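You operate a simulated robot arm through the tools that you are given. There is no shell and no other tool. Be economical: measure what you need, move in short steps, check, and stop when the job is done.

Carry out the task below with a simulated two-armed robot. There is one attempt and no reset: what you move stays moved.

Task
The container in the orange frame is not plugged in: switch off, plug in, lock it, switch on again.
Fine: at the cold rack; watch till the lamp on its roof lights. The other containers, switches, sliders and plugs stay as they are.
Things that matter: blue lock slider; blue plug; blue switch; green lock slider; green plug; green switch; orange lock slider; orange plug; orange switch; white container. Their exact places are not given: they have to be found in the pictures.

The check looks at the end state, three seconds after you hand in, the way a careful person would. Anything else that was tipped, shoved, dropped, spilled or broken makes it a failure.

Robot
Two 7-joint arms with two-finger grippers on one trunk, on a base that drives. Base frame: it is fixed to the floor where the robot stands at the start and does not move with it; the origin is under the middle of the robot, x ahead of it, y to its left, z up; the surface under the hand at the start is at about z = 760. Units: mm, rad, N and s.
The left shoulder is at the start at [60, 179, 1047], the right one opposite. With the tool pointing down near the work surface each hand reaches from about 240 to 660 mm from the robot's upright axis, wherever it stands, measured 20 degrees to its own side. Places, roughly: blue lock slider [400, -200, 800]; blue switch [400, 200, 800]; green lock slider [500, -200, 800]; green switch [500, 200, 800]; orange lock slider [600, -200, 800]; orange switch [700, 200, 800]. Payload 1.96 kg a hand.
The TCP of each hand is the grasp point between the finger pads, 20 mm short of the fingertips. In the tool frame z runs along the fingers and y along their closing line. Largest opening 72 mm; the body of the gripper starts 38 mm behind the TCP.
Orientation is that of the tool frame in the base frame, as a unit quaternion [w, x, y, z]. With the fingers straight down and closing along the base's y, the tool's x points along the base's -x, its y along +y and its z along -z.

Tools
- The arms move only by the tool jog_arm. It takes "left_increments", "right_increments" or both (then of equal length, played together; a hand with none holds still); each is text: rows parted by semicolons, each of 7 numbers parted by spaces: the shift along the tool's x, y, z in units of 25 mm (1.0 is 25 mm), then the turn, a rotation vector about the tool's x, y, z in units of 8 degrees (1.0 is 8 degrees), then the opening in per cent of the stroke, from 0 (shut) to 100 (fully open). In form: dx dy dz ax ay az fingers; .... A call has 1 to 12 rows; each row shifts and turns the commanded pose from where the row before left it, along the tool's axes as they then stand. A call with a number of a shift or a turn outside -1 to 1 is refused whole. Rows are played at 5 a second. More than 50 mm and 0.15 rad between two rows, or a gripper value outside its range, and nothing of the call is played. Where a pose cannot be reached the arm comes as near as it can. A force on the tool above 40 N (or 10 N above the force at the start of the call, whichever is more), or a blocked arm, ends the call early, and 0.2 s more pass. The fingers move at their own pace (about 153 mm/s each) and stop on an object; they squeeze with about 38 N. The grip force told is the motor's: it shows also when the fingers shut on nothing. Time passes only in rows, and 0.2 s behind the last, so rows that do not move let the fingers close. It gives the time, the measured TCP pose, the force on the tool (base axes), the opening and the grip force at its end, in the units of the frame above (readings bear some noise), with the torque about the TCP (base axes, N m) and any sound that the robot's microphone picked up.
- Cameras (640 x 400 px; columns grow to the right, rows downward): "scene" is now at [9.6, 7.2, 1584]; the picture's right is [0.11, -0.99, 0.00], its down [-0.85, -0.09, -0.52] and it looks along [0.51, 0.05, -0.86] (base axes); focal length 283 px, centre (320, 200). "left" rides on the left gripper at [71, -19, -82] in its tool frame; the picture's right is [0.26, 0.97, 0.00], its down [-0.67, 0.18, -0.72] and it looks along [-0.69, 0.19, 0.70] (tool axes); focal length 280 px, centre (320, 200). "right" rides on the right gripper at [71, 19, -82] in its tool frame; the picture's right is [-0.26, 0.97, 0.00], its down [-0.67, -0.18, -0.72] and it looks along [-0.69, -0.19, 0.70] (tool axes); focal length 280 px, centre (320, 200).
- camera(camera): a new picture of that camera. It takes no simulated time.
- raise_lower(by): slides the trunk up (or, below 0, down) by that many mm; the arms and the scene camera ride with it, the base frame stays. It gives what a move gives, with no picture.
- roll_base(legs): drives the robot by 1 to 6 legs, each [ahead, left, turn to the left] in mm, mm and rad, along the robot's own axes; the way and the turn of a leg run together, so that a leg with both is an arc; at most 1500 mm and 3.142 rad a leg. The arms and the cameras ride along, it lands a little off, and it stops where it bumps. It gives what a move gives.
- head_to(pan, tilt): turns the head with the scene camera to pan (to the left, within 1.501 rad either way) and tilt (down, from -0.506 to 1.204), counted from straight ahead of the robot. It gives what a move gives.
- probe_pixels(camera, pixels): for up to 12 pixels [column, row] of the newest picture of that camera ("zoom" is the newest enlarged one), the place [x, y, z] in the base frame of the surface seen there, good to about 3 mm. It takes no simulated time.
- enlarge(camera, box): a new picture of the part [left, top, right, bottom] of that camera's present view, enlarged. It takes no simulated time.
- close_job(): hands the job in; it is judged then, once.

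Go step by step. Measure first, check grasps and placings, and put right what went wrong. The budget is 80 turns and 78 pictures, counting those below and the enlarged ones. Unless the task says otherwise, let go and move clear before handing in, and close with one line.

The tools are called after "Call:" by a JSON object that holds its "method" and its "body". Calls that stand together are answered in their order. jog_arm: Moves the arms, as the interface text tells. Its arguments: {"type":"object","properties":{"left_increments":{"type":"string"},"right_increments":{"type":"string"}},"required":[]} The other tools are called the same way: raise_lower (by) slides the trunk up or down; roll_base (legs) drives the base; head_to (pan, tilt) turns the head that bears the scene camera; camera (camera) takes a picture; probe_pixels (camera, pixels) gives the place of the surface under pixels of a picture; enlarge (camera, box) takes an enlarged picture of a part of a camera's view; close_job () hands the job in.

At the start:

```text
t: 0.0
left_ee_pos: [371.1, 153.7, 1073.7]
left_tcp_rot: [0.0, 0.0, 1.0, 0.0]
left_ft_force: [0.1, -0.4, 0.5]
left_moment: [-0.01, 0.02, 0.01]
left_gripper_width: 72.2
left_grip_force: 0.0
right_ee_pos: [353.1, -190.2, 1014.8]
right_tcp_rot: [0.001, 0.0, 1.0, 0.0]
right_ft_force: [-0.3, -1.0, 0.7]
right_moment: [0.0, -0.01, -0.01]
right_gripper_width: 72.1
right_grip_force: 0.1
trunk travel left (down, up): [-692.0, 298.0]
robot x, y, heading: [0.2, -6.1, 0.001]
head pan, tilt: [0.106, 1.028]
```

scene: 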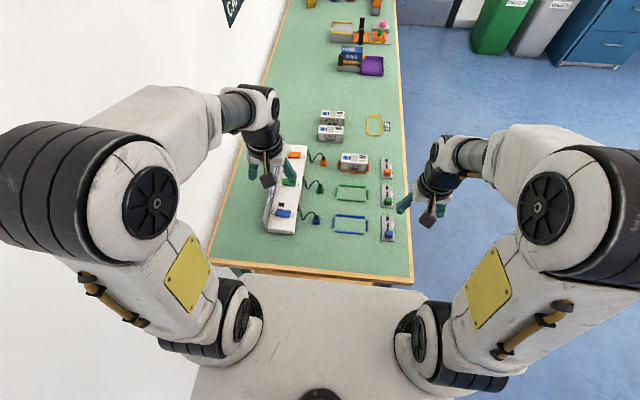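
right: 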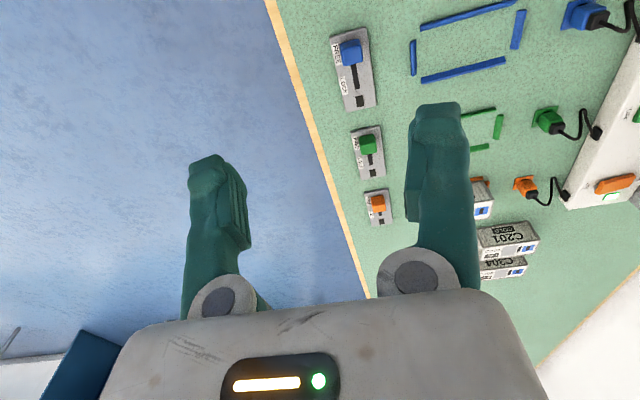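
left: 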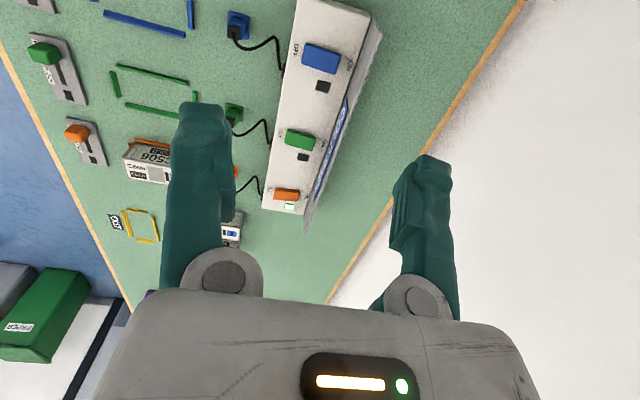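

The scene shows a rack at columns 265-400, rows 100-240, with the container in the orange frame around (353,161). I'll enlarge that area to see the details.

Call:
{"method": "enlarge", "body": {"camera": "scene", "box": [255, 100, 415, 250]}}

Call:
{"method": "enlarge", "body": {"camera": "scene", "box": [270, 135, 410, 190]}}

Call:
{"method": "enlarge", "body": {"camera": "left", "box": [20, 0, 400, 260]}}

```text
2.67 times, centred on (335, 175) of scene
```

zoom: 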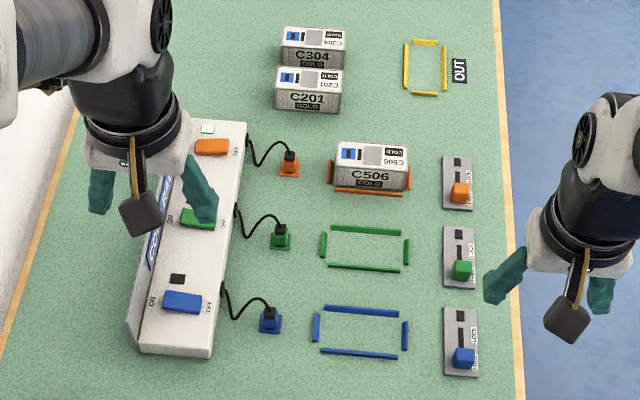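

```text
4.57 times, centred on (340, 162) of scene
```

zoom: 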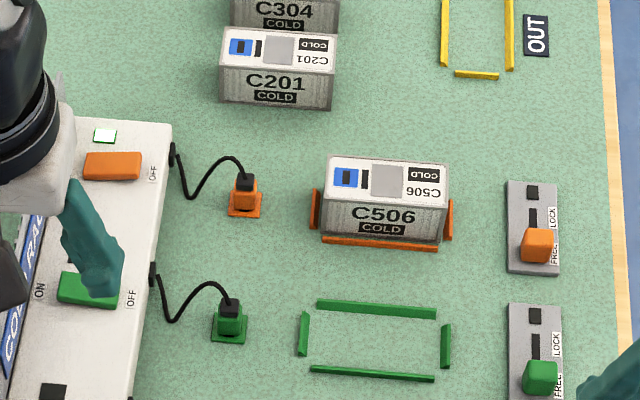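

```text
1.54 times, centred on (210, 130) of left
```

zoom: 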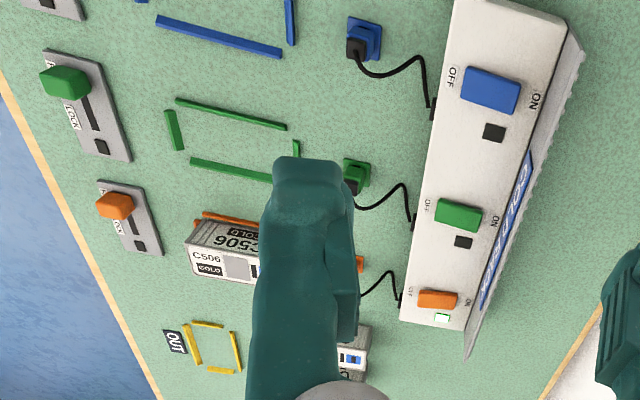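

The orange switch has a lit lamp, the orange plug sits in a parking pad, and the orange lock slider is at FREE. I'll measure these parts.

Call:
{"method": "enlarge", "body": {"camera": "scene", "box": [270, 135, 410, 190]}}

Call:
{"method": "probe_pixels", "body": {"camera": "zoom", "pixels": [[112, 166], [105, 135], [243, 190], [245, 207], [330, 165], [440, 175], [325, 230], [345, 178], [538, 240], [532, 192], [540, 268], [280, 250]]}}

Call:
{"method": "head_to", "body": {"pan": 0.0, "tilt": 0.95}}

```text
4.57 times, centred on (340, 162) of scene
```

zoom: 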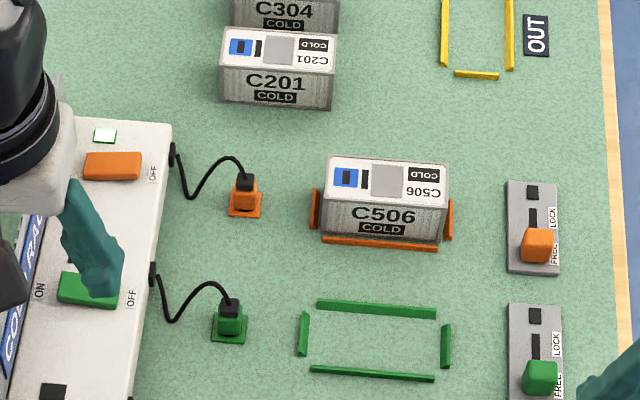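

```text
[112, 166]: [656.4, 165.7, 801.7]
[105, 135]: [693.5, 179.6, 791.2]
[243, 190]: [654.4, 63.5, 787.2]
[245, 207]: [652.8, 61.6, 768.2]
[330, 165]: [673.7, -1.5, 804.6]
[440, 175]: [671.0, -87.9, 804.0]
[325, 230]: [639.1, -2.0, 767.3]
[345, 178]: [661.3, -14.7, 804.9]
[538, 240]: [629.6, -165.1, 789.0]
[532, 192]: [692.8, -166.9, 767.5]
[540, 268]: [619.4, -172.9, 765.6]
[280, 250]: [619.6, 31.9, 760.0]
```

```text
t: 0.7
left_ee_pos: [371.5, 153.0, 1073.4]
left_tcp_rot: [0.0, 0.0, 1.0, 0.0]
left_ft_force: [0.5, 0.2, -0.1]
left_moment: [0.04, 0.01, 0.01]
left_gripper_width: 71.9
left_grip_force: 0.0
right_ee_pos: [352.7, -191.5, 1014.1]
right_tcp_rot: [0.0, 0.0, 1.0, 0.0]
right_ft_force: [0.4, 0.0, 0.2]
right_moment: [0.04, -0.01, 0.0]
right_gripper_width: 71.9
right_grip_force: 0.0
trunk travel left (down, up): [-692.0, 298.0]
robot x, y, heading: [0.1, -4.9, 0.0]
head pan, tilt: [0.0, 0.949]
```

Container C506 spans about x 645-680, y -95 to 0, top at z 805; the plug is at about (654, 63). I'll take a fresh scene picture and measure the table's front edge before driving closer.

Call:
{"method": "camera", "body": {"camera": "scene"}}

Call:
{"method": "probe_pixels", "body": {"camera": "scene", "pixels": [[300, 290], [380, 290], [240, 290], [320, 310], [320, 340]]}}

Call:
{"method": "enlarge", "body": {"camera": "scene", "box": [290, 140, 370, 190]}}

```text
70 pictures are left
```

scene: 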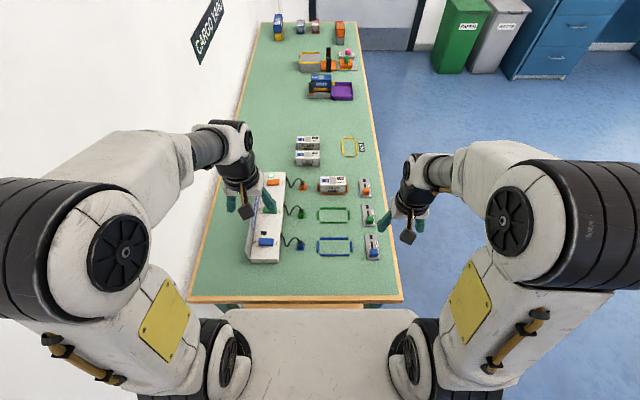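

```text
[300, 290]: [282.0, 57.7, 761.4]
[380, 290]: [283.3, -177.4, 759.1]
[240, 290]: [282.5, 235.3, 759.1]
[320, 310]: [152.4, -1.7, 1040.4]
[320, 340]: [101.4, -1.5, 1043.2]
```

```text
8.00 times, centred on (330, 165) of scene
```

zoom: 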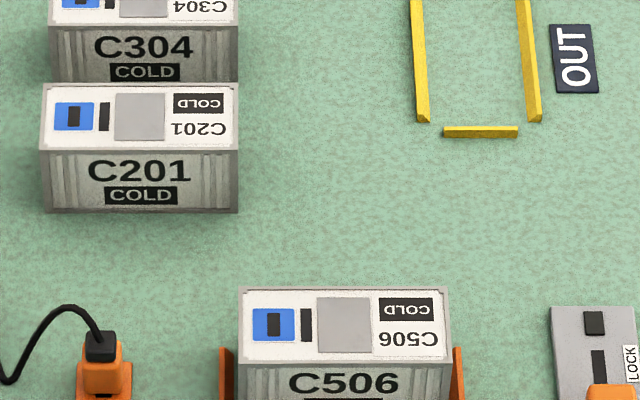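

Sockets are the blue patch with a black slot on the roof (zoom 274,324), and the black bar beside it (305,325) is probably the lamp. The targets are at the limit of reach and the table edge is at x=282, so I'll drive ahead a little.

Call:
{"method": "roll_base", "body": {"legs": [[60, 0, 0]]}}

```text
t: 1.8
left_ee_pos: [429.3, 152.0, 1074.2]
left_tcp_rot: [-0.001, 0.004, 1.0, -0.001]
left_ft_force: [1.1, -0.1, -0.6]
left_moment: [0.01, 0.02, 0.01]
left_gripper_width: 72.1
left_grip_force: 0.0
right_ee_pos: [407.1, -191.9, 1014.4]
right_tcp_rot: [0.0, 0.004, 1.0, 0.0]
right_ft_force: [-0.1, 0.1, -0.4]
right_moment: [-0.01, 0.0, -0.03]
right_gripper_width: 71.9
right_grip_force: 0.1
trunk travel left (down, up): [-692.0, 298.0]
robot x, y, heading: [55.3, 0.2, -0.007]
head pan, tilt: [0.0, 0.949]
stopped in leg 1: the robot was blocked; the commanded pose is now the measured one
```

The base bumped at 55 mm ahead, so that is the limit. I'll back off slightly and check that nothing shifted.

Call:
{"method": "roll_base", "body": {"legs": [[-6, 0, 0.007]]}}

Call:
{"method": "enlarge", "body": {"camera": "scene", "box": [230, 150, 390, 250]}}

Call:
{"method": "camera", "body": {"camera": "left"}}

```text
t: 2.6
left_ee_pos: [421.8, 154.6, 1073.3]
left_tcp_rot: [0.0, 0.001, 1.0, 0.0]
left_ft_force: [-0.4, 1.2, -0.7]
left_moment: [0.02, 0.03, -0.01]
left_gripper_width: 72.2
left_grip_force: 0.2
right_ee_pos: [403.6, -189.7, 1014.7]
right_tcp_rot: [0.0, 0.001, 1.0, 0.0]
right_ft_force: [-0.3, 0.2, -0.5]
right_moment: [-0.02, 0.01, -0.02]
right_gripper_width: 72.1
right_grip_force: 0.0
trunk travel left (down, up): [-692.0, 298.0]
robot x, y, heading: [49.9, 0.2, -0.001]
head pan, tilt: [0.0, 0.949]
```

```text
4.00 times, centred on (310, 200) of scene
```

zoom: 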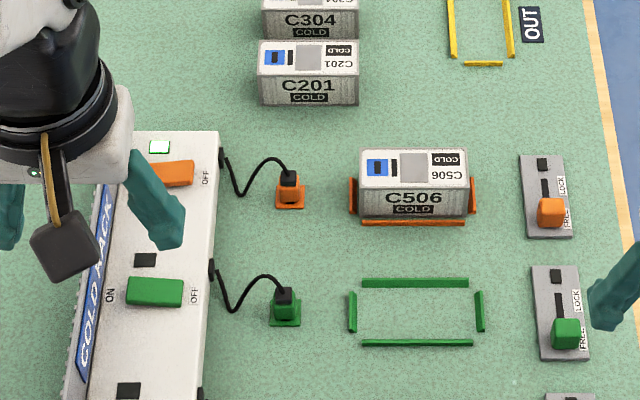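

```text
67 pictures are left
```

left: 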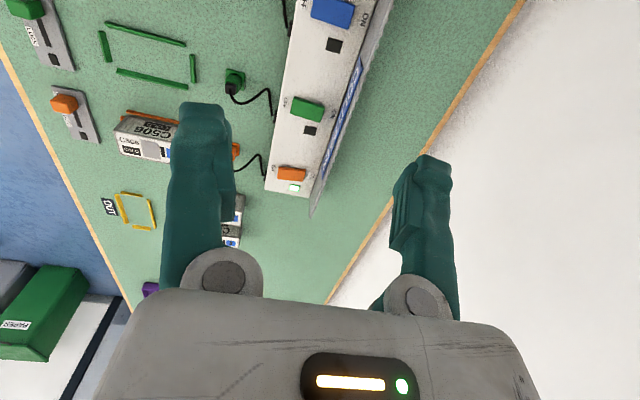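

Nothing moved. I'll bring the left hand over the orange switch area with the fingers shut to look at it closely.

Call:
{"method": "jog_arm", "body": {"left_increments": "-0.92 0 0.8 0 0 0 0;-0.92 0 0.8 0 0 0 0;-0.92 0 0.8 0 0 0 0;-0.92 0 0.8 0 0 0 0;-0.92 0 0.8 0 0 0 0;-0.92 0 0.8 0 0 0 0"}}

Call:
{"method": "camera", "body": {"camera": "left"}}

Call:
{"method": "enlarge", "body": {"camera": "scene", "box": [250, 160, 380, 220]}}

```text
t: 4.0
left_ee_pos: [562.3, 153.6, 953.3]
left_tcp_rot: [-0.001, 0.001, 1.0, 0.0]
left_ft_force: [0.4, -0.2, 0.2]
left_moment: [0.02, 0.0, -0.01]
left_gripper_width: 0.0
left_grip_force: 29.4
right_ee_pos: [404.1, -190.7, 1014.1]
right_tcp_rot: [-0.001, 0.0, 1.0, 0.0]
right_ft_force: [0.9, -1.0, -0.4]
right_moment: [0.02, 0.04, -0.01]
right_gripper_width: 72.2
right_grip_force: 0.0
trunk travel left (down, up): [-692.0, 298.0]
robot x, y, heading: [47.8, 3.4, -0.002]
head pan, tilt: [0.0, 0.949]
```

```text
66 pictures are left
```

left: 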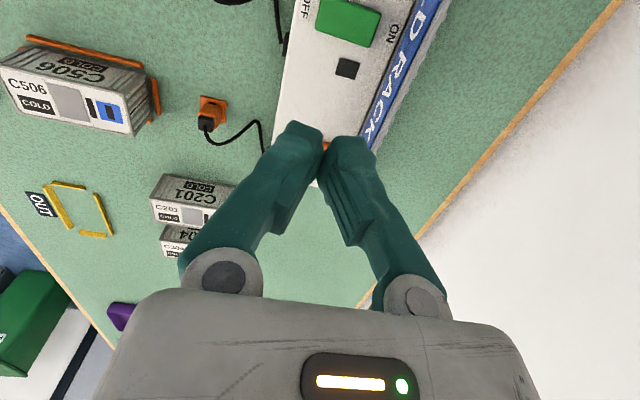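

```text
4.92 times, centred on (315, 190) of scene
```

zoom: 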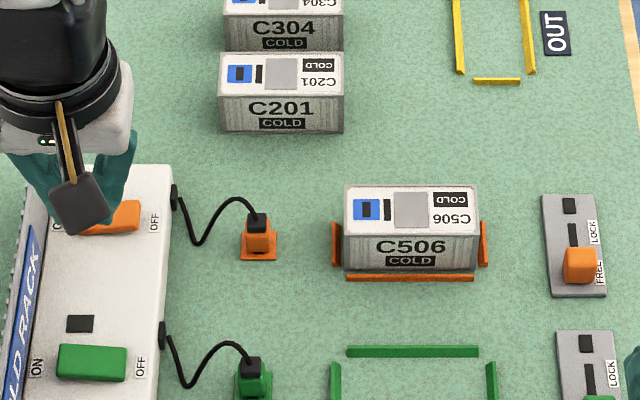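

The scene view shows the OFF end of the orange switch (zoom 130,215). I'll measure the switch, the plug, the socket and the slider.

Call:
{"method": "probe_pixels", "body": {"camera": "zoom", "pixels": [[132, 206], [134, 225], [125, 232], [105, 229], [257, 219], [257, 238], [366, 209], [387, 209], [579, 252], [569, 206], [571, 230], [154, 220]]}}

Call:
{"method": "enlarge", "body": {"camera": "left", "box": [0, 30, 260, 190]}}

Call:
{"method": "probe_pixels", "body": {"camera": "zoom", "pixels": [[268, 203], [222, 188], [502, 228], [520, 175], [525, 195], [335, 250], [385, 150], [355, 175], [105, 110], [320, 225]]}}

```text
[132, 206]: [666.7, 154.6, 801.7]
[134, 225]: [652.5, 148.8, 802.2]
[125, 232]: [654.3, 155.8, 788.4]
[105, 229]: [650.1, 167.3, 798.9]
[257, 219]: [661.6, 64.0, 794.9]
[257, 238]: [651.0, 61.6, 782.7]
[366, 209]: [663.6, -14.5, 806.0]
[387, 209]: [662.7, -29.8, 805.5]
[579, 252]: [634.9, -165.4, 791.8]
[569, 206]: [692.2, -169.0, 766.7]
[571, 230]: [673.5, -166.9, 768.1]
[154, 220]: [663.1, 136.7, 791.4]
```

```text
2.46 times, centred on (130, 110) of left
```

zoom: 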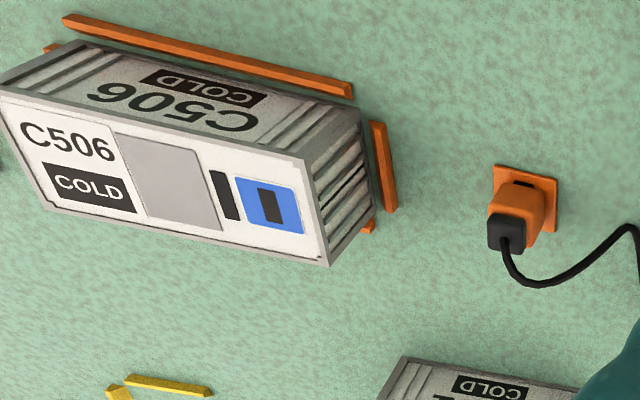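

```text
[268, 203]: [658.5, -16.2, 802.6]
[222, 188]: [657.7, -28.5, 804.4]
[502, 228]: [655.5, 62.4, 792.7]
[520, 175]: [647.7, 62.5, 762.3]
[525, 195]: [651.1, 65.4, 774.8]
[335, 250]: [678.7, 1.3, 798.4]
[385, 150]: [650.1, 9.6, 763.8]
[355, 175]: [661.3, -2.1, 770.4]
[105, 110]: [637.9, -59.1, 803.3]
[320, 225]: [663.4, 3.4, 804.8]
```

The rocker's raised OFF half is at about (659, 151, 802). I'll bring the shut left fingertips above it and then look.

Call:
{"method": "jog_arm", "body": {"left_increments": "-0.776 -0.02 0.88 0 0 0 0;-0.776 -0.02 0.88 0 0 0 0;-0.776 -0.02 0.88 0 0 0 0;-0.776 -0.02 0.88 0 0 0 0;-0.776 -0.02 0.88 0 0 0 0;0 0 0 0 0 0 0"}}

Call:
{"method": "camera", "body": {"camera": "left"}}

Call:
{"method": "enlarge", "body": {"camera": "scene", "box": [240, 160, 320, 210]}}

```text
t: 5.4
left_ee_pos: [654.4, 152.5, 842.5]
left_tcp_rot: [-0.001, 0.0, 1.0, 0.0]
left_ft_force: [0.7, 0.1, -0.1]
left_moment: [-0.01, 0.01, 0.02]
left_gripper_width: 0.0
left_grip_force: 29.4
right_ee_pos: [403.1, -190.3, 1014.9]
right_tcp_rot: [-0.001, 0.0, 1.0, 0.0]
right_ft_force: [-0.9, -0.8, 0.4]
right_moment: [0.01, -0.01, 0.02]
right_gripper_width: 71.8
right_grip_force: 0.0
trunk travel left (down, up): [-692.0, 298.0]
robot x, y, heading: [51.8, 2.8, -0.002]
head pan, tilt: [0.0, 0.949]
```

```text
63 pictures are left
```

left: 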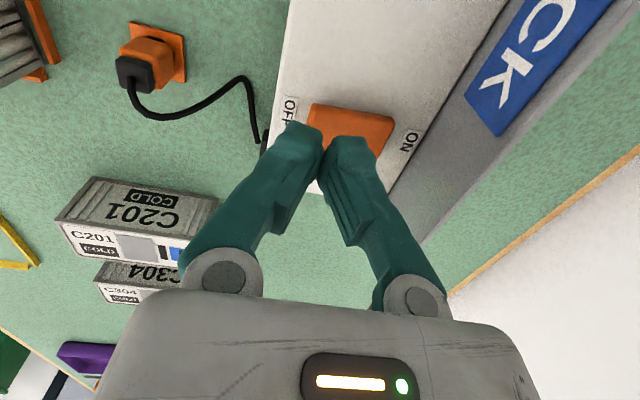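

```text
8.00 times, centred on (280, 185) of scene
```

zoom: 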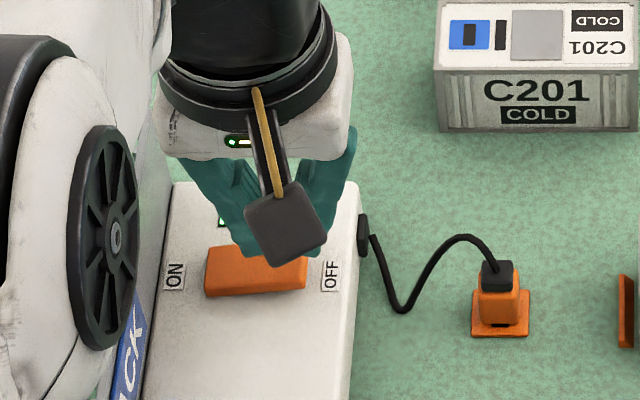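

The fingertips hover over the rocker. I'll measure its edges in the left picture.

Call:
{"method": "camera", "body": {"camera": "left"}}

Call:
{"method": "probe_pixels", "body": {"camera": "left", "pixels": [[316, 108], [311, 117], [390, 122], [382, 146], [345, 120], [350, 107], [288, 105], [410, 140], [150, 50], [135, 68]]}}

```text
61 pictures are left
```

left: 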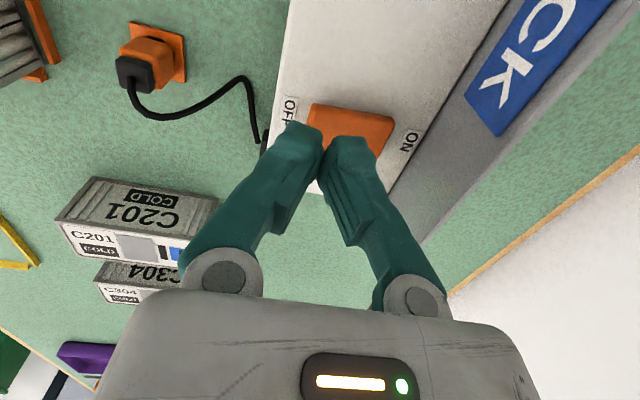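

```text
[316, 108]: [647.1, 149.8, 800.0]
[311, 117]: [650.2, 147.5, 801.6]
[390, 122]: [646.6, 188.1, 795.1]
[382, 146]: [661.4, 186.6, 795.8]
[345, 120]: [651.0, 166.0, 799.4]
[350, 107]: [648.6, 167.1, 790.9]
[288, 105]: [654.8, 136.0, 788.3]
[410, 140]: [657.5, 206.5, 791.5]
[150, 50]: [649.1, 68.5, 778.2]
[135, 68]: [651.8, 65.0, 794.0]
```

The rocker runs y 147 to 188 with its OFF half high at z 801. I'll press straight down about 29 mm and lift again.

Call:
{"method": "jog_arm", "body": {"left_increments": "-0.1 0 0.6 0 0 0 0;0 0 0.2 0 0 0 0;0 0 0.12 0 0 0 0;0 0 0.12 0 0 0 0;0 0 0.12 0 0 0 0"}}

Call:
{"method": "enlarge", "body": {"camera": "scene", "box": [240, 160, 320, 210]}}

```text
t: 6.6
left_ee_pos: [659.5, 151.7, 815.9]
left_tcp_rot: [0.001, 0.0, 1.0, 0.001]
left_ft_force: [-0.2, -0.3, 6.8]
left_moment: [0.03, 0.0, -0.07]
left_gripper_width: 0.1
left_grip_force: 29.6
right_ee_pos: [403.3, -190.1, 1015.1]
right_tcp_rot: [0.0, 0.001, 1.0, 0.0]
right_ft_force: [-0.2, -0.6, 0.1]
right_moment: [0.0, 0.0, -0.02]
right_gripper_width: 72.1
right_grip_force: 0.1
trunk travel left (down, up): [-692.0, 298.0]
robot x, y, heading: [48.6, 3.1, -0.005]
head pan, tilt: [0.0, 0.949]
```

```text
8.00 times, centred on (280, 185) of scene
```

zoom: 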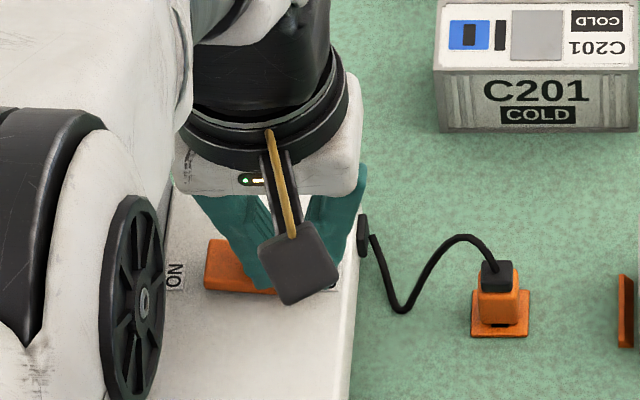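

Contact gives 6.8 N and no click has been reported yet, so I'll press a few millimetres further.

Call:
{"method": "jog_arm", "body": {"left_increments": "0 0 0.1 0 0 0 0;0 0 0.1 0 0 0 0;0 0 0.1 0 0 0 0"}}

```text
t: 7.3
left_ee_pos: [660.6, 150.9, 815.3]
left_tcp_rot: [0.008, 0.001, 1.0, -0.001]
left_ft_force: [-6.5, -1.5, 23.0]
left_moment: [0.13, 0.25, 0.0]
left_gripper_width: 0.2
left_grip_force: 29.9
right_ee_pos: [400.7, -190.8, 1014.4]
right_tcp_rot: [0.001, 0.0, 1.0, 0.0]
right_ft_force: [1.7, -0.2, -0.6]
right_moment: [-0.01, 0.0, 0.01]
right_gripper_width: 72.0
right_grip_force: 0.0
trunk travel left (down, up): [-692.0, 298.0]
robot x, y, heading: [47.9, 0.5, -0.001]
head pan, tilt: [0.0, 0.949]
stopped in row 3 (left hand): the force on the tool passed its limit at 43 N (the readings are from after the stop); the commanded pose is now the measured one
```

It hit a hard stop at tip z about 795, which is the height of a pressed side. I'll lift and look.

Call:
{"method": "jog_arm", "body": {"left_increments": "0 0 -0.8 0 0 0 0;0 0 -1 0 0 0 0;0 0 -1 0 0 0 0;0.5 0 -1 0 0 0 0;1 0 0 0 0 0 0"}}

Call:
{"method": "camera", "body": {"camera": "left"}}

Call:
{"method": "enlarge", "body": {"camera": "scene", "box": [240, 160, 320, 210]}}

```text
t: 8.5
left_ee_pos: [620.0, 152.7, 882.0]
left_tcp_rot: [0.004, 0.001, 1.0, 0.0]
left_ft_force: [0.3, -0.5, 0.0]
left_moment: [0.0, 0.02, -0.03]
left_gripper_width: 0.0
left_grip_force: 29.7
left hand out of reach, approached as far as the arm can: row 2, 3
right_ee_pos: [402.7, -190.0, 1014.2]
right_tcp_rot: [-0.001, 0.0, 1.0, 0.0]
right_ft_force: [-0.1, 0.5, -0.2]
right_moment: [0.01, 0.01, -0.05]
right_gripper_width: 72.2
right_grip_force: 0.1
trunk travel left (down, up): [-692.0, 298.0]
robot x, y, heading: [49.7, 0.3, -0.001]
head pan, tilt: [0.0, 0.949]
```

```text
59 pictures are left
```

left: 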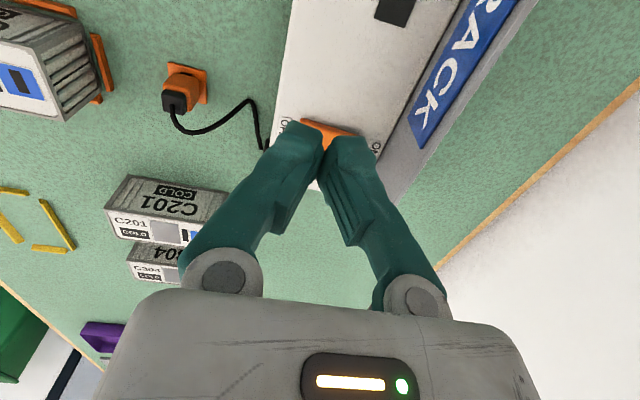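

```text
8.00 times, centred on (280, 185) of scene
```

zoom: 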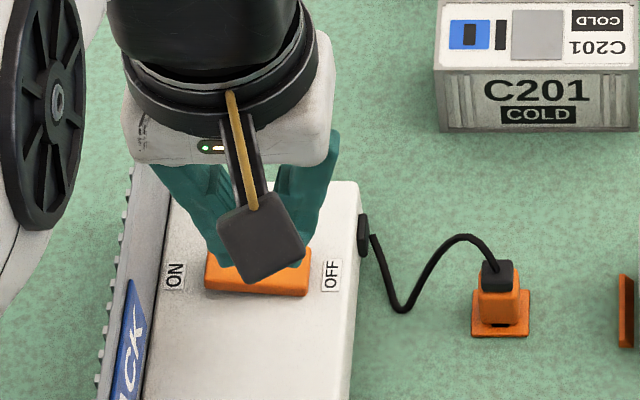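

The scene zoom suggests the rocker tipped (its OFF end is low now). This spot is at the reach limit, so I'll work from the table's right side instead; first I'll raise the trunk, retract the hand and check the switch.

Call:
{"method": "raise_lower", "body": {"by": 120}}

Call:
{"method": "jog_arm", "body": {"left_increments": "1 0 0 0 0 0 0;1 0 0 0 0 0 0;1 0 0 0 0 0 0;1 0 0 0 0 0 0;1 0 0 0 0 0 0;1 0 0 0 0 0 0;1 0 0 0 0 0 0;1 0 0 0 0 0 0"}}

Call:
{"method": "camera", "body": {"camera": "scene"}}

Call:
{"method": "probe_pixels", "body": {"camera": "scene", "pixels": [[374, 180], [380, 200], [368, 150], [390, 230]]}}

Call:
{"method": "enlarge", "body": {"camera": "scene", "box": [240, 160, 400, 260]}}

```text
t: 10.0
left_ee_pos: [621.1, 152.9, 1002.3]
left_tcp_rot: [0.005, 0.001, 1.0, 0.001]
left_ft_force: [0.0, -0.3, -0.7]
left_moment: [0.02, 0.03, 0.01]
left_gripper_width: 0.0
left_grip_force: 29.9
right_ee_pos: [403.2, -190.4, 1133.2]
right_tcp_rot: [0.0, 0.001, 1.0, 0.0]
right_ft_force: [0.0, -0.1, 0.2]
right_moment: [0.02, 0.01, 0.02]
right_gripper_width: 72.1
right_grip_force: 0.2
trunk travel left (down, up): [-812.0, 178.0]
robot x, y, heading: [53.3, -0.5, -0.003]
head pan, tilt: [0.0, 0.949]
```

```text
t: 11.8
left_ee_pos: [419.8, 153.9, 999.9]
left_tcp_rot: [0.006, 0.001, 1.0, -0.001]
left_ft_force: [0.0, -0.1, 0.3]
left_moment: [-0.01, -0.04, 0.03]
left_gripper_width: 0.0
left_grip_force: 30.0
right_ee_pos: [403.0, -189.5, 1134.5]
right_tcp_rot: [0.0, 0.001, 1.0, 0.0]
right_ft_force: [-0.1, -0.2, -0.3]
right_moment: [0.02, -0.05, -0.02]
right_gripper_width: 72.0
right_grip_force: 0.1
trunk travel left (down, up): [-812.0, 178.0]
robot x, y, heading: [52.9, 0.1, 0.001]
head pan, tilt: [0.0, 0.949]
```

```text
57 pictures are left
```

scene: 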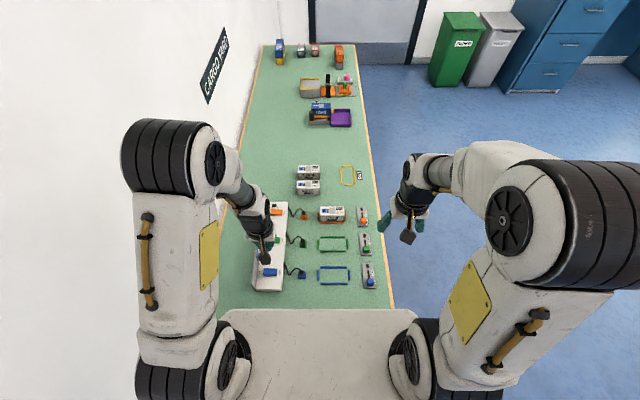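

```text
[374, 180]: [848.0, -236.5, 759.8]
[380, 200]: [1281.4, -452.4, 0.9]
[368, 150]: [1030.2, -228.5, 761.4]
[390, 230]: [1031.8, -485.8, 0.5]
```

```text
4.00 times, centred on (320, 210) of scene
```

zoom: 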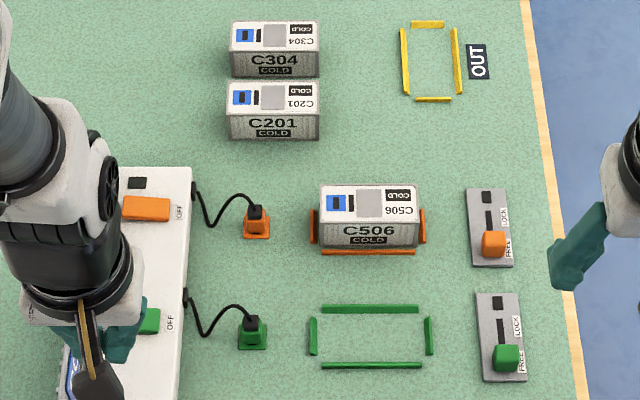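

The orange lamp is dark (zoom 137,183), so the switch is OFF. The table's right edge is at y -237 and the floor beyond it is clear, so I'll drive round to face +y at about x 740.

Call:
{"method": "roll_base", "body": {"legs": [[-200, 0, 0], [0, -800, 0], [890, 0, 0], [0, 0, 1.571]]}}

Call:
{"method": "camera", "body": {"camera": "scene"}}

```text
t: 25.3
left_ee_pos: [594.3, -426.5, 1000.3]
left_tcp_rot: [0.004, -0.695, 0.719, 0.004]
left_ft_force: [1.0, 0.3, 0.4]
left_moment: [0.0, -0.01, -0.01]
left_gripper_width: 0.1
left_grip_force: 30.1
right_ee_pos: [936.6, -454.5, 1135.1]
right_tcp_rot: [-0.001, -0.695, 0.719, 0.0]
right_ft_force: [-0.4, 0.9, 0.4]
right_moment: [-0.04, 0.0, 0.0]
right_gripper_width: 72.1
right_grip_force: 0.1
trunk travel left (down, up): [-812.0, 178.0]
robot x, y, heading: [732.8, -799.8, 1.538]
head pan, tilt: [0.0, 0.949]
```

```text
55 pictures are left
```

scene: 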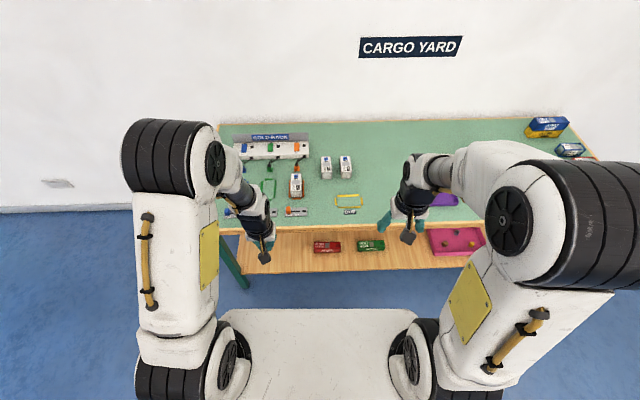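

I'm facing the table from its right side. Now I'll drive ahead 310 mm, short of the edge, with a small turn correction.

Call:
{"method": "roll_base", "body": {"legs": [[0, 0, 0.033], [310, 0, 0]]}}

Call:
{"method": "camera", "body": {"camera": "scene"}}

```text
t: 27.8
left_ee_pos: [583.1, -119.3, 999.4]
left_tcp_rot: [0.004, -0.705, 0.709, 0.004]
left_ft_force: [-0.2, -0.3, -0.4]
left_moment: [0.02, 0.03, 0.02]
left_gripper_width: 0.0
left_grip_force: 29.3
right_ee_pos: [926.2, -139.1, 1134.3]
right_tcp_rot: [-0.001, -0.706, 0.708, 0.0]
right_ft_force: [-0.6, -0.1, 0.0]
right_moment: [-0.01, -0.03, 0.0]
right_gripper_width: 72.2
right_grip_force: 0.1
trunk travel left (down, up): [-812.0, 178.0]
robot x, y, heading: [733.2, -490.8, 1.568]
head pan, tilt: [0.0, 0.949]
```

```text
54 pictures are left
```

scene: 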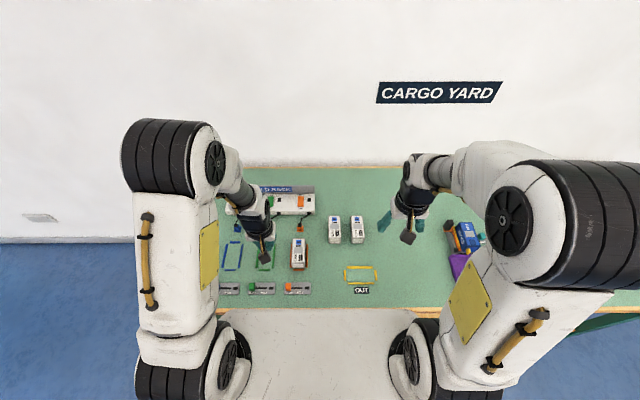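

The scene looks clear. I'll lower the trunk back and bring the left hand near the orange plug, fingers opening.

Call:
{"method": "raise_lower", "body": {"by": -120}}

Call:
{"method": "jog_arm", "body": {"left_increments": "-0.95 -0.58 0 0 0 0 60;-0.95 -0.58 0 0 0 0 60;-0.95 -0.58 0 0 0 0 60;-0.95 -0.58 0 0 0 0 60;-0.95 -0.58 0 0 0 0 60"}}

Call:
{"method": "camera", "body": {"camera": "left"}}

Call:
{"method": "camera", "body": {"camera": "scene"}}

```text
t: 29.3
left_ee_pos: [583.0, -119.3, 881.7]
left_tcp_rot: [0.003, -0.706, 0.708, 0.004]
left_ft_force: [0.0, 0.4, -0.6]
left_moment: [0.01, -0.03, -0.01]
left_gripper_width: 0.2
left_grip_force: 29.7
right_ee_pos: [925.9, -137.6, 1014.8]
right_tcp_rot: [0.0, -0.706, 0.708, 0.0]
right_ft_force: [0.6, 0.9, -1.0]
right_moment: [-0.01, -0.01, -0.04]
right_gripper_width: 72.0
right_grip_force: 0.1
trunk travel left (down, up): [-692.0, 298.0]
robot x, y, heading: [732.2, -488.9, 1.566]
head pan, tilt: [0.0, 0.949]
```

```text
t: 30.5
left_ee_pos: [657.2, -1.3, 879.9]
left_tcp_rot: [0.003, -0.705, 0.709, 0.004]
left_ft_force: [0.4, -0.3, 0.3]
left_moment: [0.01, -0.01, 0.0]
left_gripper_width: 43.2
left_grip_force: 0.0
right_ee_pos: [926.6, -137.0, 1013.6]
right_tcp_rot: [0.0, -0.706, 0.708, -0.001]
right_ft_force: [-0.5, 0.5, 0.2]
right_moment: [0.03, 0.0, 0.0]
right_gripper_width: 72.2
right_grip_force: 0.0
trunk travel left (down, up): [-692.0, 298.0]
robot x, y, heading: [737.1, -488.9, 1.571]
head pan, tilt: [0.0, 0.949]
```

```text
53 pictures are left
```

left: 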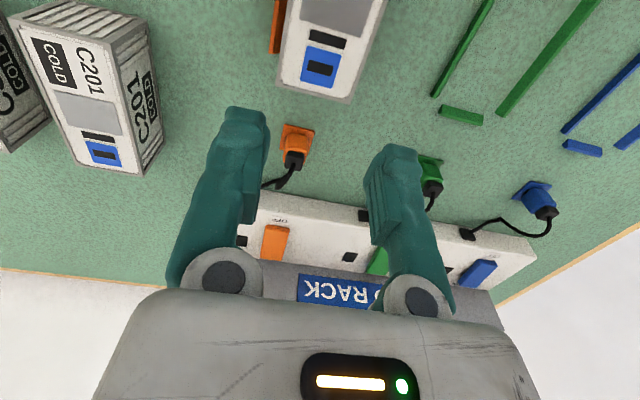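

```text
52 pictures are left
```

scene: 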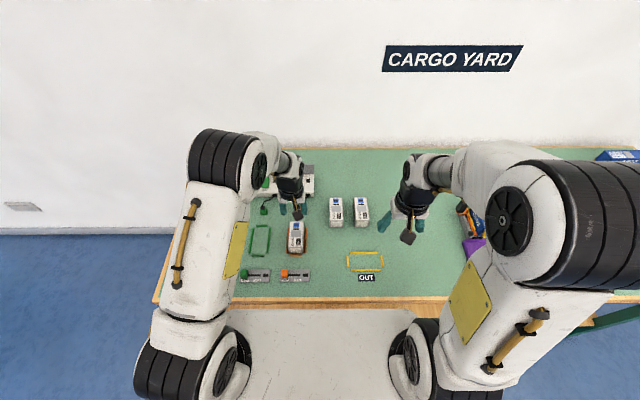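

The plug (left picture 295,145) and the socket (320,68) are both in view. I'll measure them enlarged.

Call:
{"method": "enlarge", "body": {"camera": "left", "box": [250, 0, 410, 200]}}

```text
2.00 times, centred on (330, 100) of left
```

zoom: 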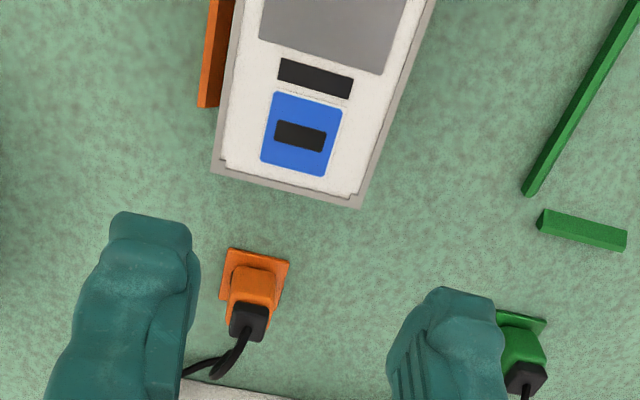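

Call:
{"method": "probe_pixels", "body": {"camera": "zoom", "pixels": [[300, 136], [276, 130], [325, 142], [272, 95], [340, 108], [263, 160], [330, 175], [316, 78], [252, 280], [250, 310], [232, 250], [287, 263]]}}

Call:
{"method": "probe_pixels", "body": {"camera": "zoom", "pixels": [[235, 270], [276, 272], [270, 303], [232, 295], [252, 265], [234, 308], [268, 310], [264, 335], [232, 335], [222, 300], [213, 168], [360, 205]]}}

```text
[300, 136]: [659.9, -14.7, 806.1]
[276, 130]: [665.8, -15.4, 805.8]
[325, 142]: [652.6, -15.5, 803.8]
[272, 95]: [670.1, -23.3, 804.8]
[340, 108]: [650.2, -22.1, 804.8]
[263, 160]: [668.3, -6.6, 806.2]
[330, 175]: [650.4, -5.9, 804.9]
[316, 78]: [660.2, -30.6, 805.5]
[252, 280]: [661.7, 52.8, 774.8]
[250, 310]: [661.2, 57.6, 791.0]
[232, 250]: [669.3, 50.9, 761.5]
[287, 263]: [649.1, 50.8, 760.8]
```

```text
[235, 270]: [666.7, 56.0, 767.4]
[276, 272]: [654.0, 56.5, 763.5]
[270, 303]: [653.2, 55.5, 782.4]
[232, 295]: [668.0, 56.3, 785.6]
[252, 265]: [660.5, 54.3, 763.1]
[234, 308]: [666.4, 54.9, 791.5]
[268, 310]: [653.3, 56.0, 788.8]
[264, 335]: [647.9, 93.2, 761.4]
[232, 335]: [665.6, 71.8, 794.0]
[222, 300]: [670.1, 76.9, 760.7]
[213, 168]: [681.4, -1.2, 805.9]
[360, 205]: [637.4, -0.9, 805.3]
```

Socket centre is about (660, -15, 805) with its slot lying along x; the plug is at about (660, 63), top 793. I need to know how the plug's blade is turned, so I'll look closer.

Call:
{"method": "enlarge", "body": {"camera": "left", "box": [275, 115, 325, 175]}}

Call:
{"method": "enlarge", "body": {"camera": "scene", "box": [280, 195, 320, 260]}}

```text
6.67 times, centred on (300, 145) of left
```

zoom: 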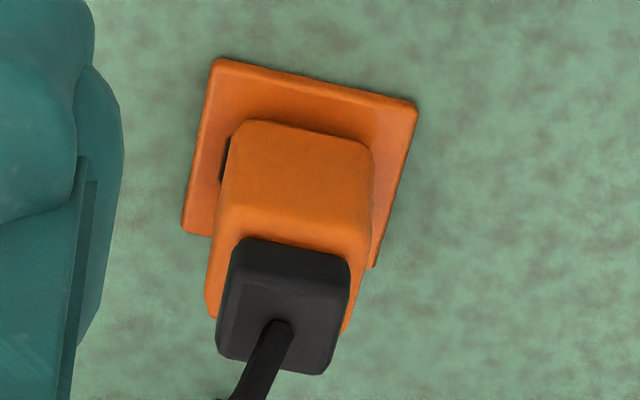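

```text
6.15 times, centred on (300, 228) of scene
```

zoom: 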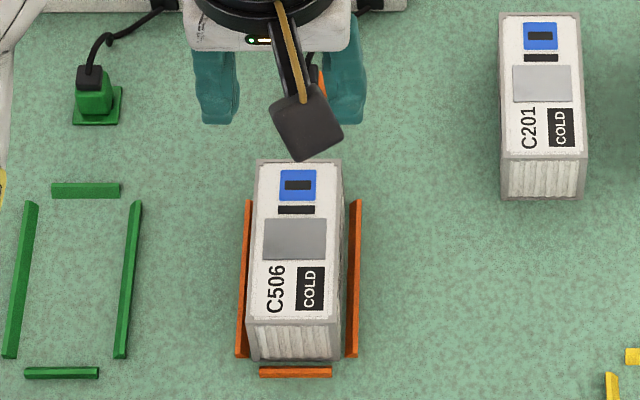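

A slot end shows on the +x side of the plug, so its blade lies along x like the socket; no turn is needed. I'll move above the plug, descend and check before closing.

Call:
{"method": "jog_arm", "body": {"left_increments": "-0.857 -0.04 0.5 0 0 0 60;-0.857 -0.04 0.5 0 0 0 60;-0.857 -0.04 0.5 0 0 0 60;0 0 0 0 0 0 60"}}

Call:
{"method": "camera", "body": {"camera": "left"}}

```text
t: 31.5
left_ee_pos: [658.8, 61.9, 844.4]
left_tcp_rot: [0.003, -0.706, 0.708, 0.004]
left_ft_force: [-0.4, 0.0, -0.2]
left_moment: [-0.02, 0.02, -0.02]
left_gripper_width: 43.0
left_grip_force: 0.1
right_ee_pos: [926.9, -138.2, 1014.4]
right_tcp_rot: [0.0, -0.706, 0.709, 0.001]
right_ft_force: [-0.1, 1.0, -0.1]
right_moment: [0.01, 0.01, 0.0]
right_gripper_width: 71.9
right_grip_force: 0.0
trunk travel left (down, up): [-692.0, 298.0]
robot x, y, heading: [732.8, -490.8, 1.57]
head pan, tilt: [0.0, 0.949]
```

```text
48 pictures are left
```

left: 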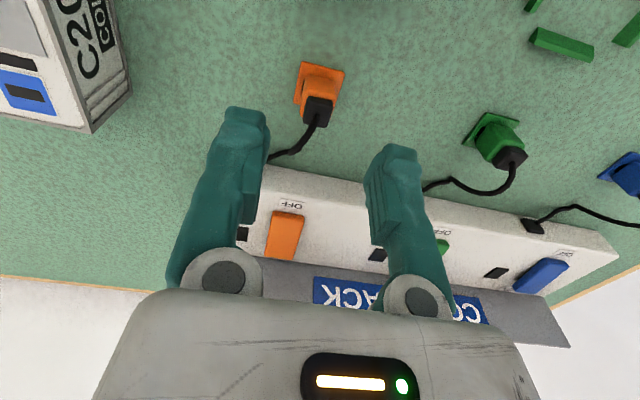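

The plug lies between and below the fingertips as expected. I'll descend to TCP z about 786.

Call:
{"method": "jog_arm", "body": {"left_increments": "0 -0.04 0.775 0 0 0 60;0 0 0.775 0 0 0 60;0 0 0.75 0 0 0 60;0 0 0 0 0 0 60"}}

Call:
{"method": "camera", "body": {"camera": "left"}}

```text
t: 32.5
left_ee_pos: [659.8, 63.0, 787.6]
left_tcp_rot: [0.004, -0.706, 0.708, 0.003]
left_ft_force: [-1.4, 0.7, 0.1]
left_moment: [0.01, 0.0, -0.01]
left_gripper_width: 43.3
left_grip_force: 0.1
right_ee_pos: [926.1, -137.5, 1014.2]
right_tcp_rot: [0.0, -0.706, 0.708, -0.001]
right_ft_force: [-0.2, 0.6, -0.6]
right_moment: [0.03, 0.0, -0.01]
right_gripper_width: 72.0
right_grip_force: 0.1
trunk travel left (down, up): [-692.0, 298.0]
robot x, y, heading: [734.8, -491.5, 1.569]
head pan, tilt: [0.0, 0.949]
```

```text
47 pictures are left
```

left: 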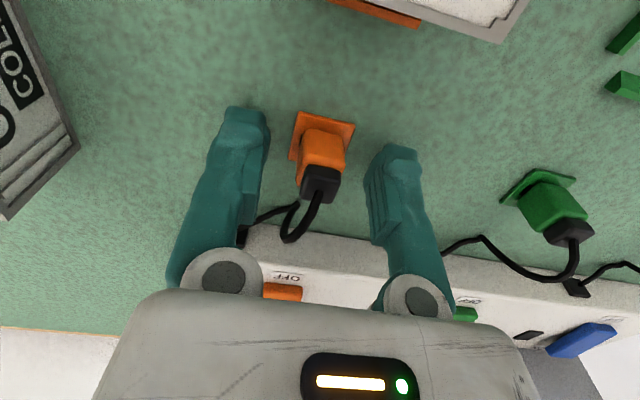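

The fingers straddle the plug. I'll close on it and let the grip settle.

Call:
{"method": "jog_arm", "body": {"left_increments": "0 0 0 0 0 0 15;0 0 0 0 0 0 0;0 0 0 0 0 0 0;0 0 0 0 0 0 0"}}

Call:
{"method": "camera", "body": {"camera": "left"}}

```text
t: 33.5
left_ee_pos: [660.0, 63.9, 788.9]
left_tcp_rot: [0.004, -0.706, 0.709, 0.003]
left_ft_force: [-0.6, 0.3, -0.6]
left_moment: [0.03, -0.02, -0.02]
left_gripper_width: 16.4
left_grip_force: 38.0
right_ee_pos: [926.7, -139.3, 1014.4]
right_tcp_rot: [0.0, -0.706, 0.708, 0.0]
right_ft_force: [0.5, 0.1, 0.8]
right_moment: [-0.01, -0.01, 0.0]
right_gripper_width: 72.0
right_grip_force: 0.0
trunk travel left (down, up): [-692.0, 298.0]
robot x, y, heading: [735.1, -491.4, 1.566]
head pan, tilt: [0.0, 0.949]
```

```text
46 pictures are left
```

left: 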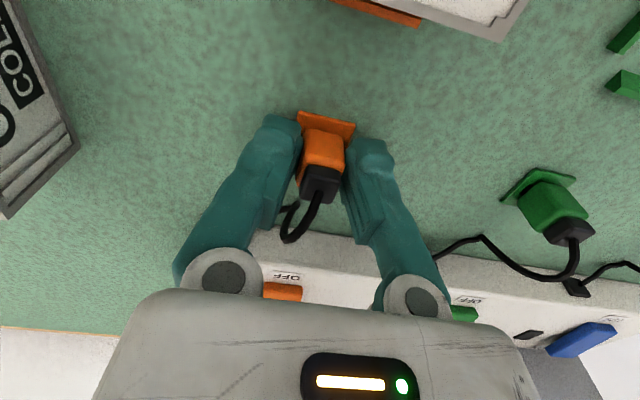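

The plug is gripped (16.4 mm, 38 N). I'll lift it straight up 75 mm out of its pad.

Call:
{"method": "jog_arm", "body": {"left_increments": "0 0 -0.4 0 0 0 0;0 0 -0.6 0 0 0 0;0 0 -0.8 0 0 0 0;0 0 -0.8 0 0 0 0;0 0 -0.4 0 0 0 0;0 0 0 0 0 0 0"}}

Call:
{"method": "camera", "body": {"camera": "left"}}

```text
t: 34.9
left_ee_pos: [660.0, 62.9, 861.7]
left_tcp_rot: [0.002, -0.706, 0.708, 0.003]
left_ft_force: [0.8, 0.1, -0.9]
left_moment: [0.01, -0.01, 0.02]
left_gripper_width: 16.2
left_grip_force: 37.9
right_ee_pos: [926.9, -138.3, 1015.3]
right_tcp_rot: [0.001, -0.706, 0.708, 0.0]
right_ft_force: [0.7, 0.5, 0.1]
right_moment: [0.0, 0.01, -0.03]
right_gripper_width: 72.1
right_grip_force: 0.1
trunk travel left (down, up): [-692.0, 298.0]
robot x, y, heading: [734.6, -492.3, 1.568]
head pan, tilt: [0.0, 0.949]
```

```text
45 pictures are left
```

left: 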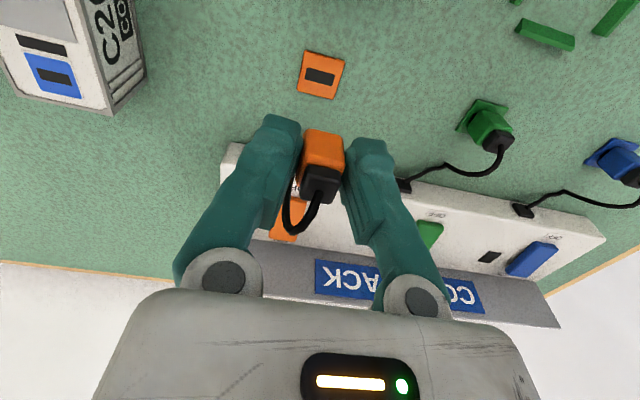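

The plug is out and the empty pad slot is visible at (320,75). I'll measure that slot to fix the plug's position relative to the hand.

Call:
{"method": "enlarge", "body": {"camera": "left", "box": [280, 40, 360, 215]}}

Call:
{"method": "probe_pixels", "body": {"camera": "left", "pixels": [[320, 76], [307, 74], [333, 79], [304, 52], [343, 62], [299, 91], [333, 98], [320, 70], [319, 82]]}}

```text
2.29 times, centred on (320, 128) of left
```

zoom: 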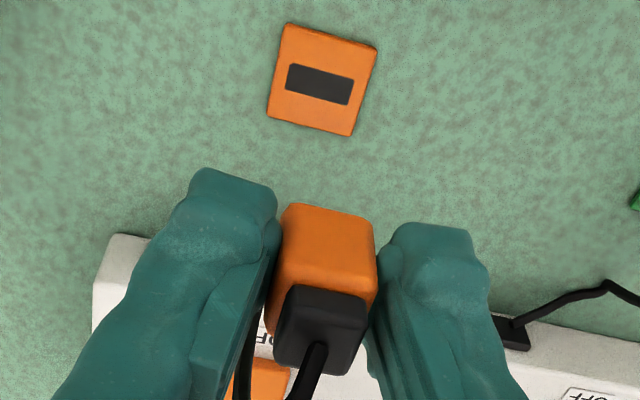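

```text
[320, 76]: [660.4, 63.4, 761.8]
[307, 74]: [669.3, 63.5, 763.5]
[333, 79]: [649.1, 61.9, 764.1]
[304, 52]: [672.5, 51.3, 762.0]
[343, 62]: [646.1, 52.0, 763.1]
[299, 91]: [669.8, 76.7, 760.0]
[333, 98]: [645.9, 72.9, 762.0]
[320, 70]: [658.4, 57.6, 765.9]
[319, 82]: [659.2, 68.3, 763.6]
```

The pad is centred at about (659.3, 63), so the plug sits centred in the hand. I'll move 78 mm to over the socket.

Call:
{"method": "jog_arm", "body": {"left_increments": "0.78 0 0 0 0 0 0;0.78 0 0 0 0 0 0;0.78 0 0 0 0 0 0;0.78 0 0 0 0 0 0;0 0 0 0 0 0 0;0 0 0 0 0 0 0"}}

Call:
{"method": "camera", "body": {"camera": "left"}}

Call:
{"method": "enlarge", "body": {"camera": "scene", "box": [260, 190, 340, 270]}}

```text
t: 36.3
left_ee_pos: [659.1, -15.3, 860.8]
left_tcp_rot: [0.004, -0.706, 0.708, 0.003]
left_ft_force: [0.6, -0.5, 0.2]
left_moment: [0.02, 0.01, 0.01]
left_gripper_width: 16.5
left_grip_force: 38.2
right_ee_pos: [926.0, -139.2, 1015.0]
right_tcp_rot: [0.0, -0.706, 0.708, -0.001]
right_ft_force: [-0.5, 0.4, -0.2]
right_moment: [0.01, 0.03, 0.04]
right_gripper_width: 71.9
right_grip_force: 0.2
trunk travel left (down, up): [-692.0, 298.0]
robot x, y, heading: [733.6, -490.0, 1.569]
head pan, tilt: [0.0, 0.949]
```

```text
43 pictures are left
```

left: 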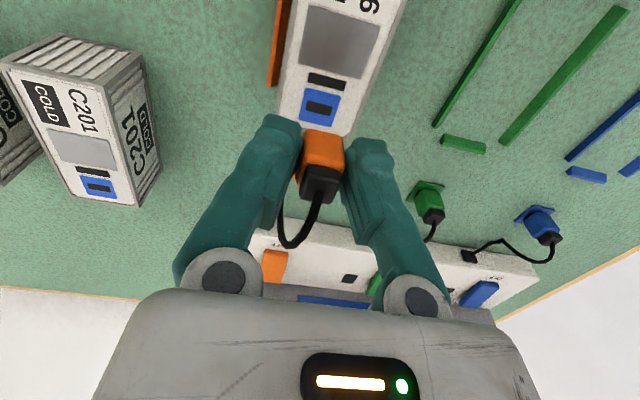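

```text
5.00 times, centred on (300, 230) of scene
```

zoom: 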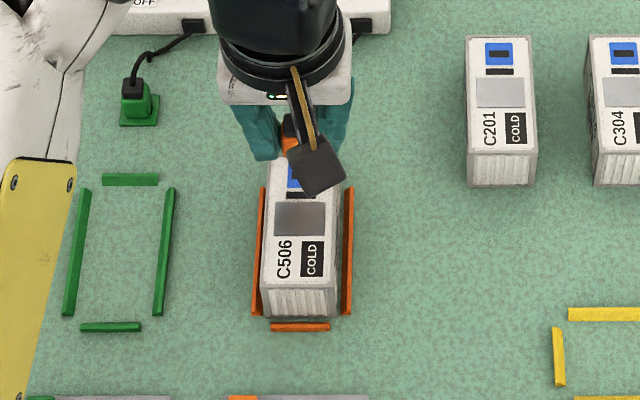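

The hand is over the container. I'll measure the socket slot once more in this view before lowering.

Call:
{"method": "enlarge", "body": {"camera": "left", "box": [290, 65, 350, 125]}}

Call:
{"method": "probe_pixels", "body": {"camera": "left", "pixels": [[319, 108], [309, 106], [329, 110], [304, 90], [339, 96], [300, 120], [320, 104], [319, 112]]}}

```text
6.67 times, centred on (320, 95) of left
```

zoom: 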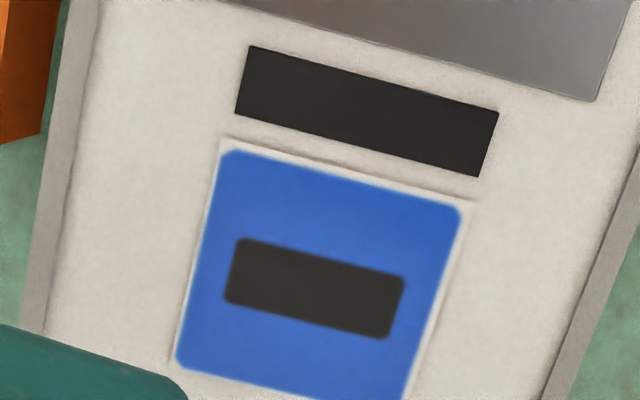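

```text
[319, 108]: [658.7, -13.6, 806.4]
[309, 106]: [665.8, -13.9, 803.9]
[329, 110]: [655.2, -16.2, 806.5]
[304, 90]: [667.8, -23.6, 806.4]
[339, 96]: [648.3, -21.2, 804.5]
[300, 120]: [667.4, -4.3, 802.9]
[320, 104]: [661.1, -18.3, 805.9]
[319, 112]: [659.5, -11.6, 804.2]
```

The slot centre (659, -15) matches the hand's position. I'll lower about 30 mm in small steps, watching the force.

Call:
{"method": "jog_arm", "body": {"left_increments": "0 0 0.4 0 0 0 0;0 0 0.3 0 0 0 0;0 0 0.16 0 0 0 0;0 0 0.12 0 0 0 0;0 0 0.1 0 0 0 0;0 0 0.08 0 0 0 0;0 0 0 0 0 0 0"}}

Call:
{"method": "camera", "body": {"camera": "left"}}

```text
t: 37.9
left_ee_pos: [659.8, -15.3, 832.8]
left_tcp_rot: [0.004, -0.706, 0.708, 0.004]
left_ft_force: [-0.4, -0.4, 0.0]
left_moment: [0.01, -0.01, -0.02]
left_gripper_width: 16.4
left_grip_force: 37.7
right_ee_pos: [926.8, -139.6, 1014.6]
right_tcp_rot: [-0.001, -0.706, 0.708, 0.001]
right_ft_force: [-0.5, 0.1, 0.6]
right_moment: [-0.01, -0.01, -0.01]
right_gripper_width: 72.0
right_grip_force: 0.1
trunk travel left (down, up): [-692.0, 298.0]
robot x, y, heading: [734.7, -492.4, 1.572]
head pan, tilt: [0.0, 0.949]
```

```text
40 pictures are left
```

left: 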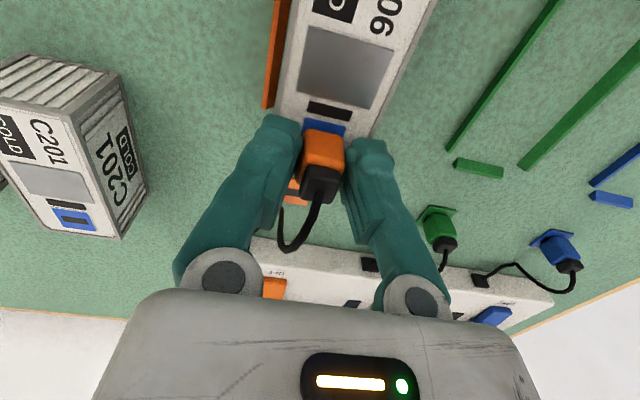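

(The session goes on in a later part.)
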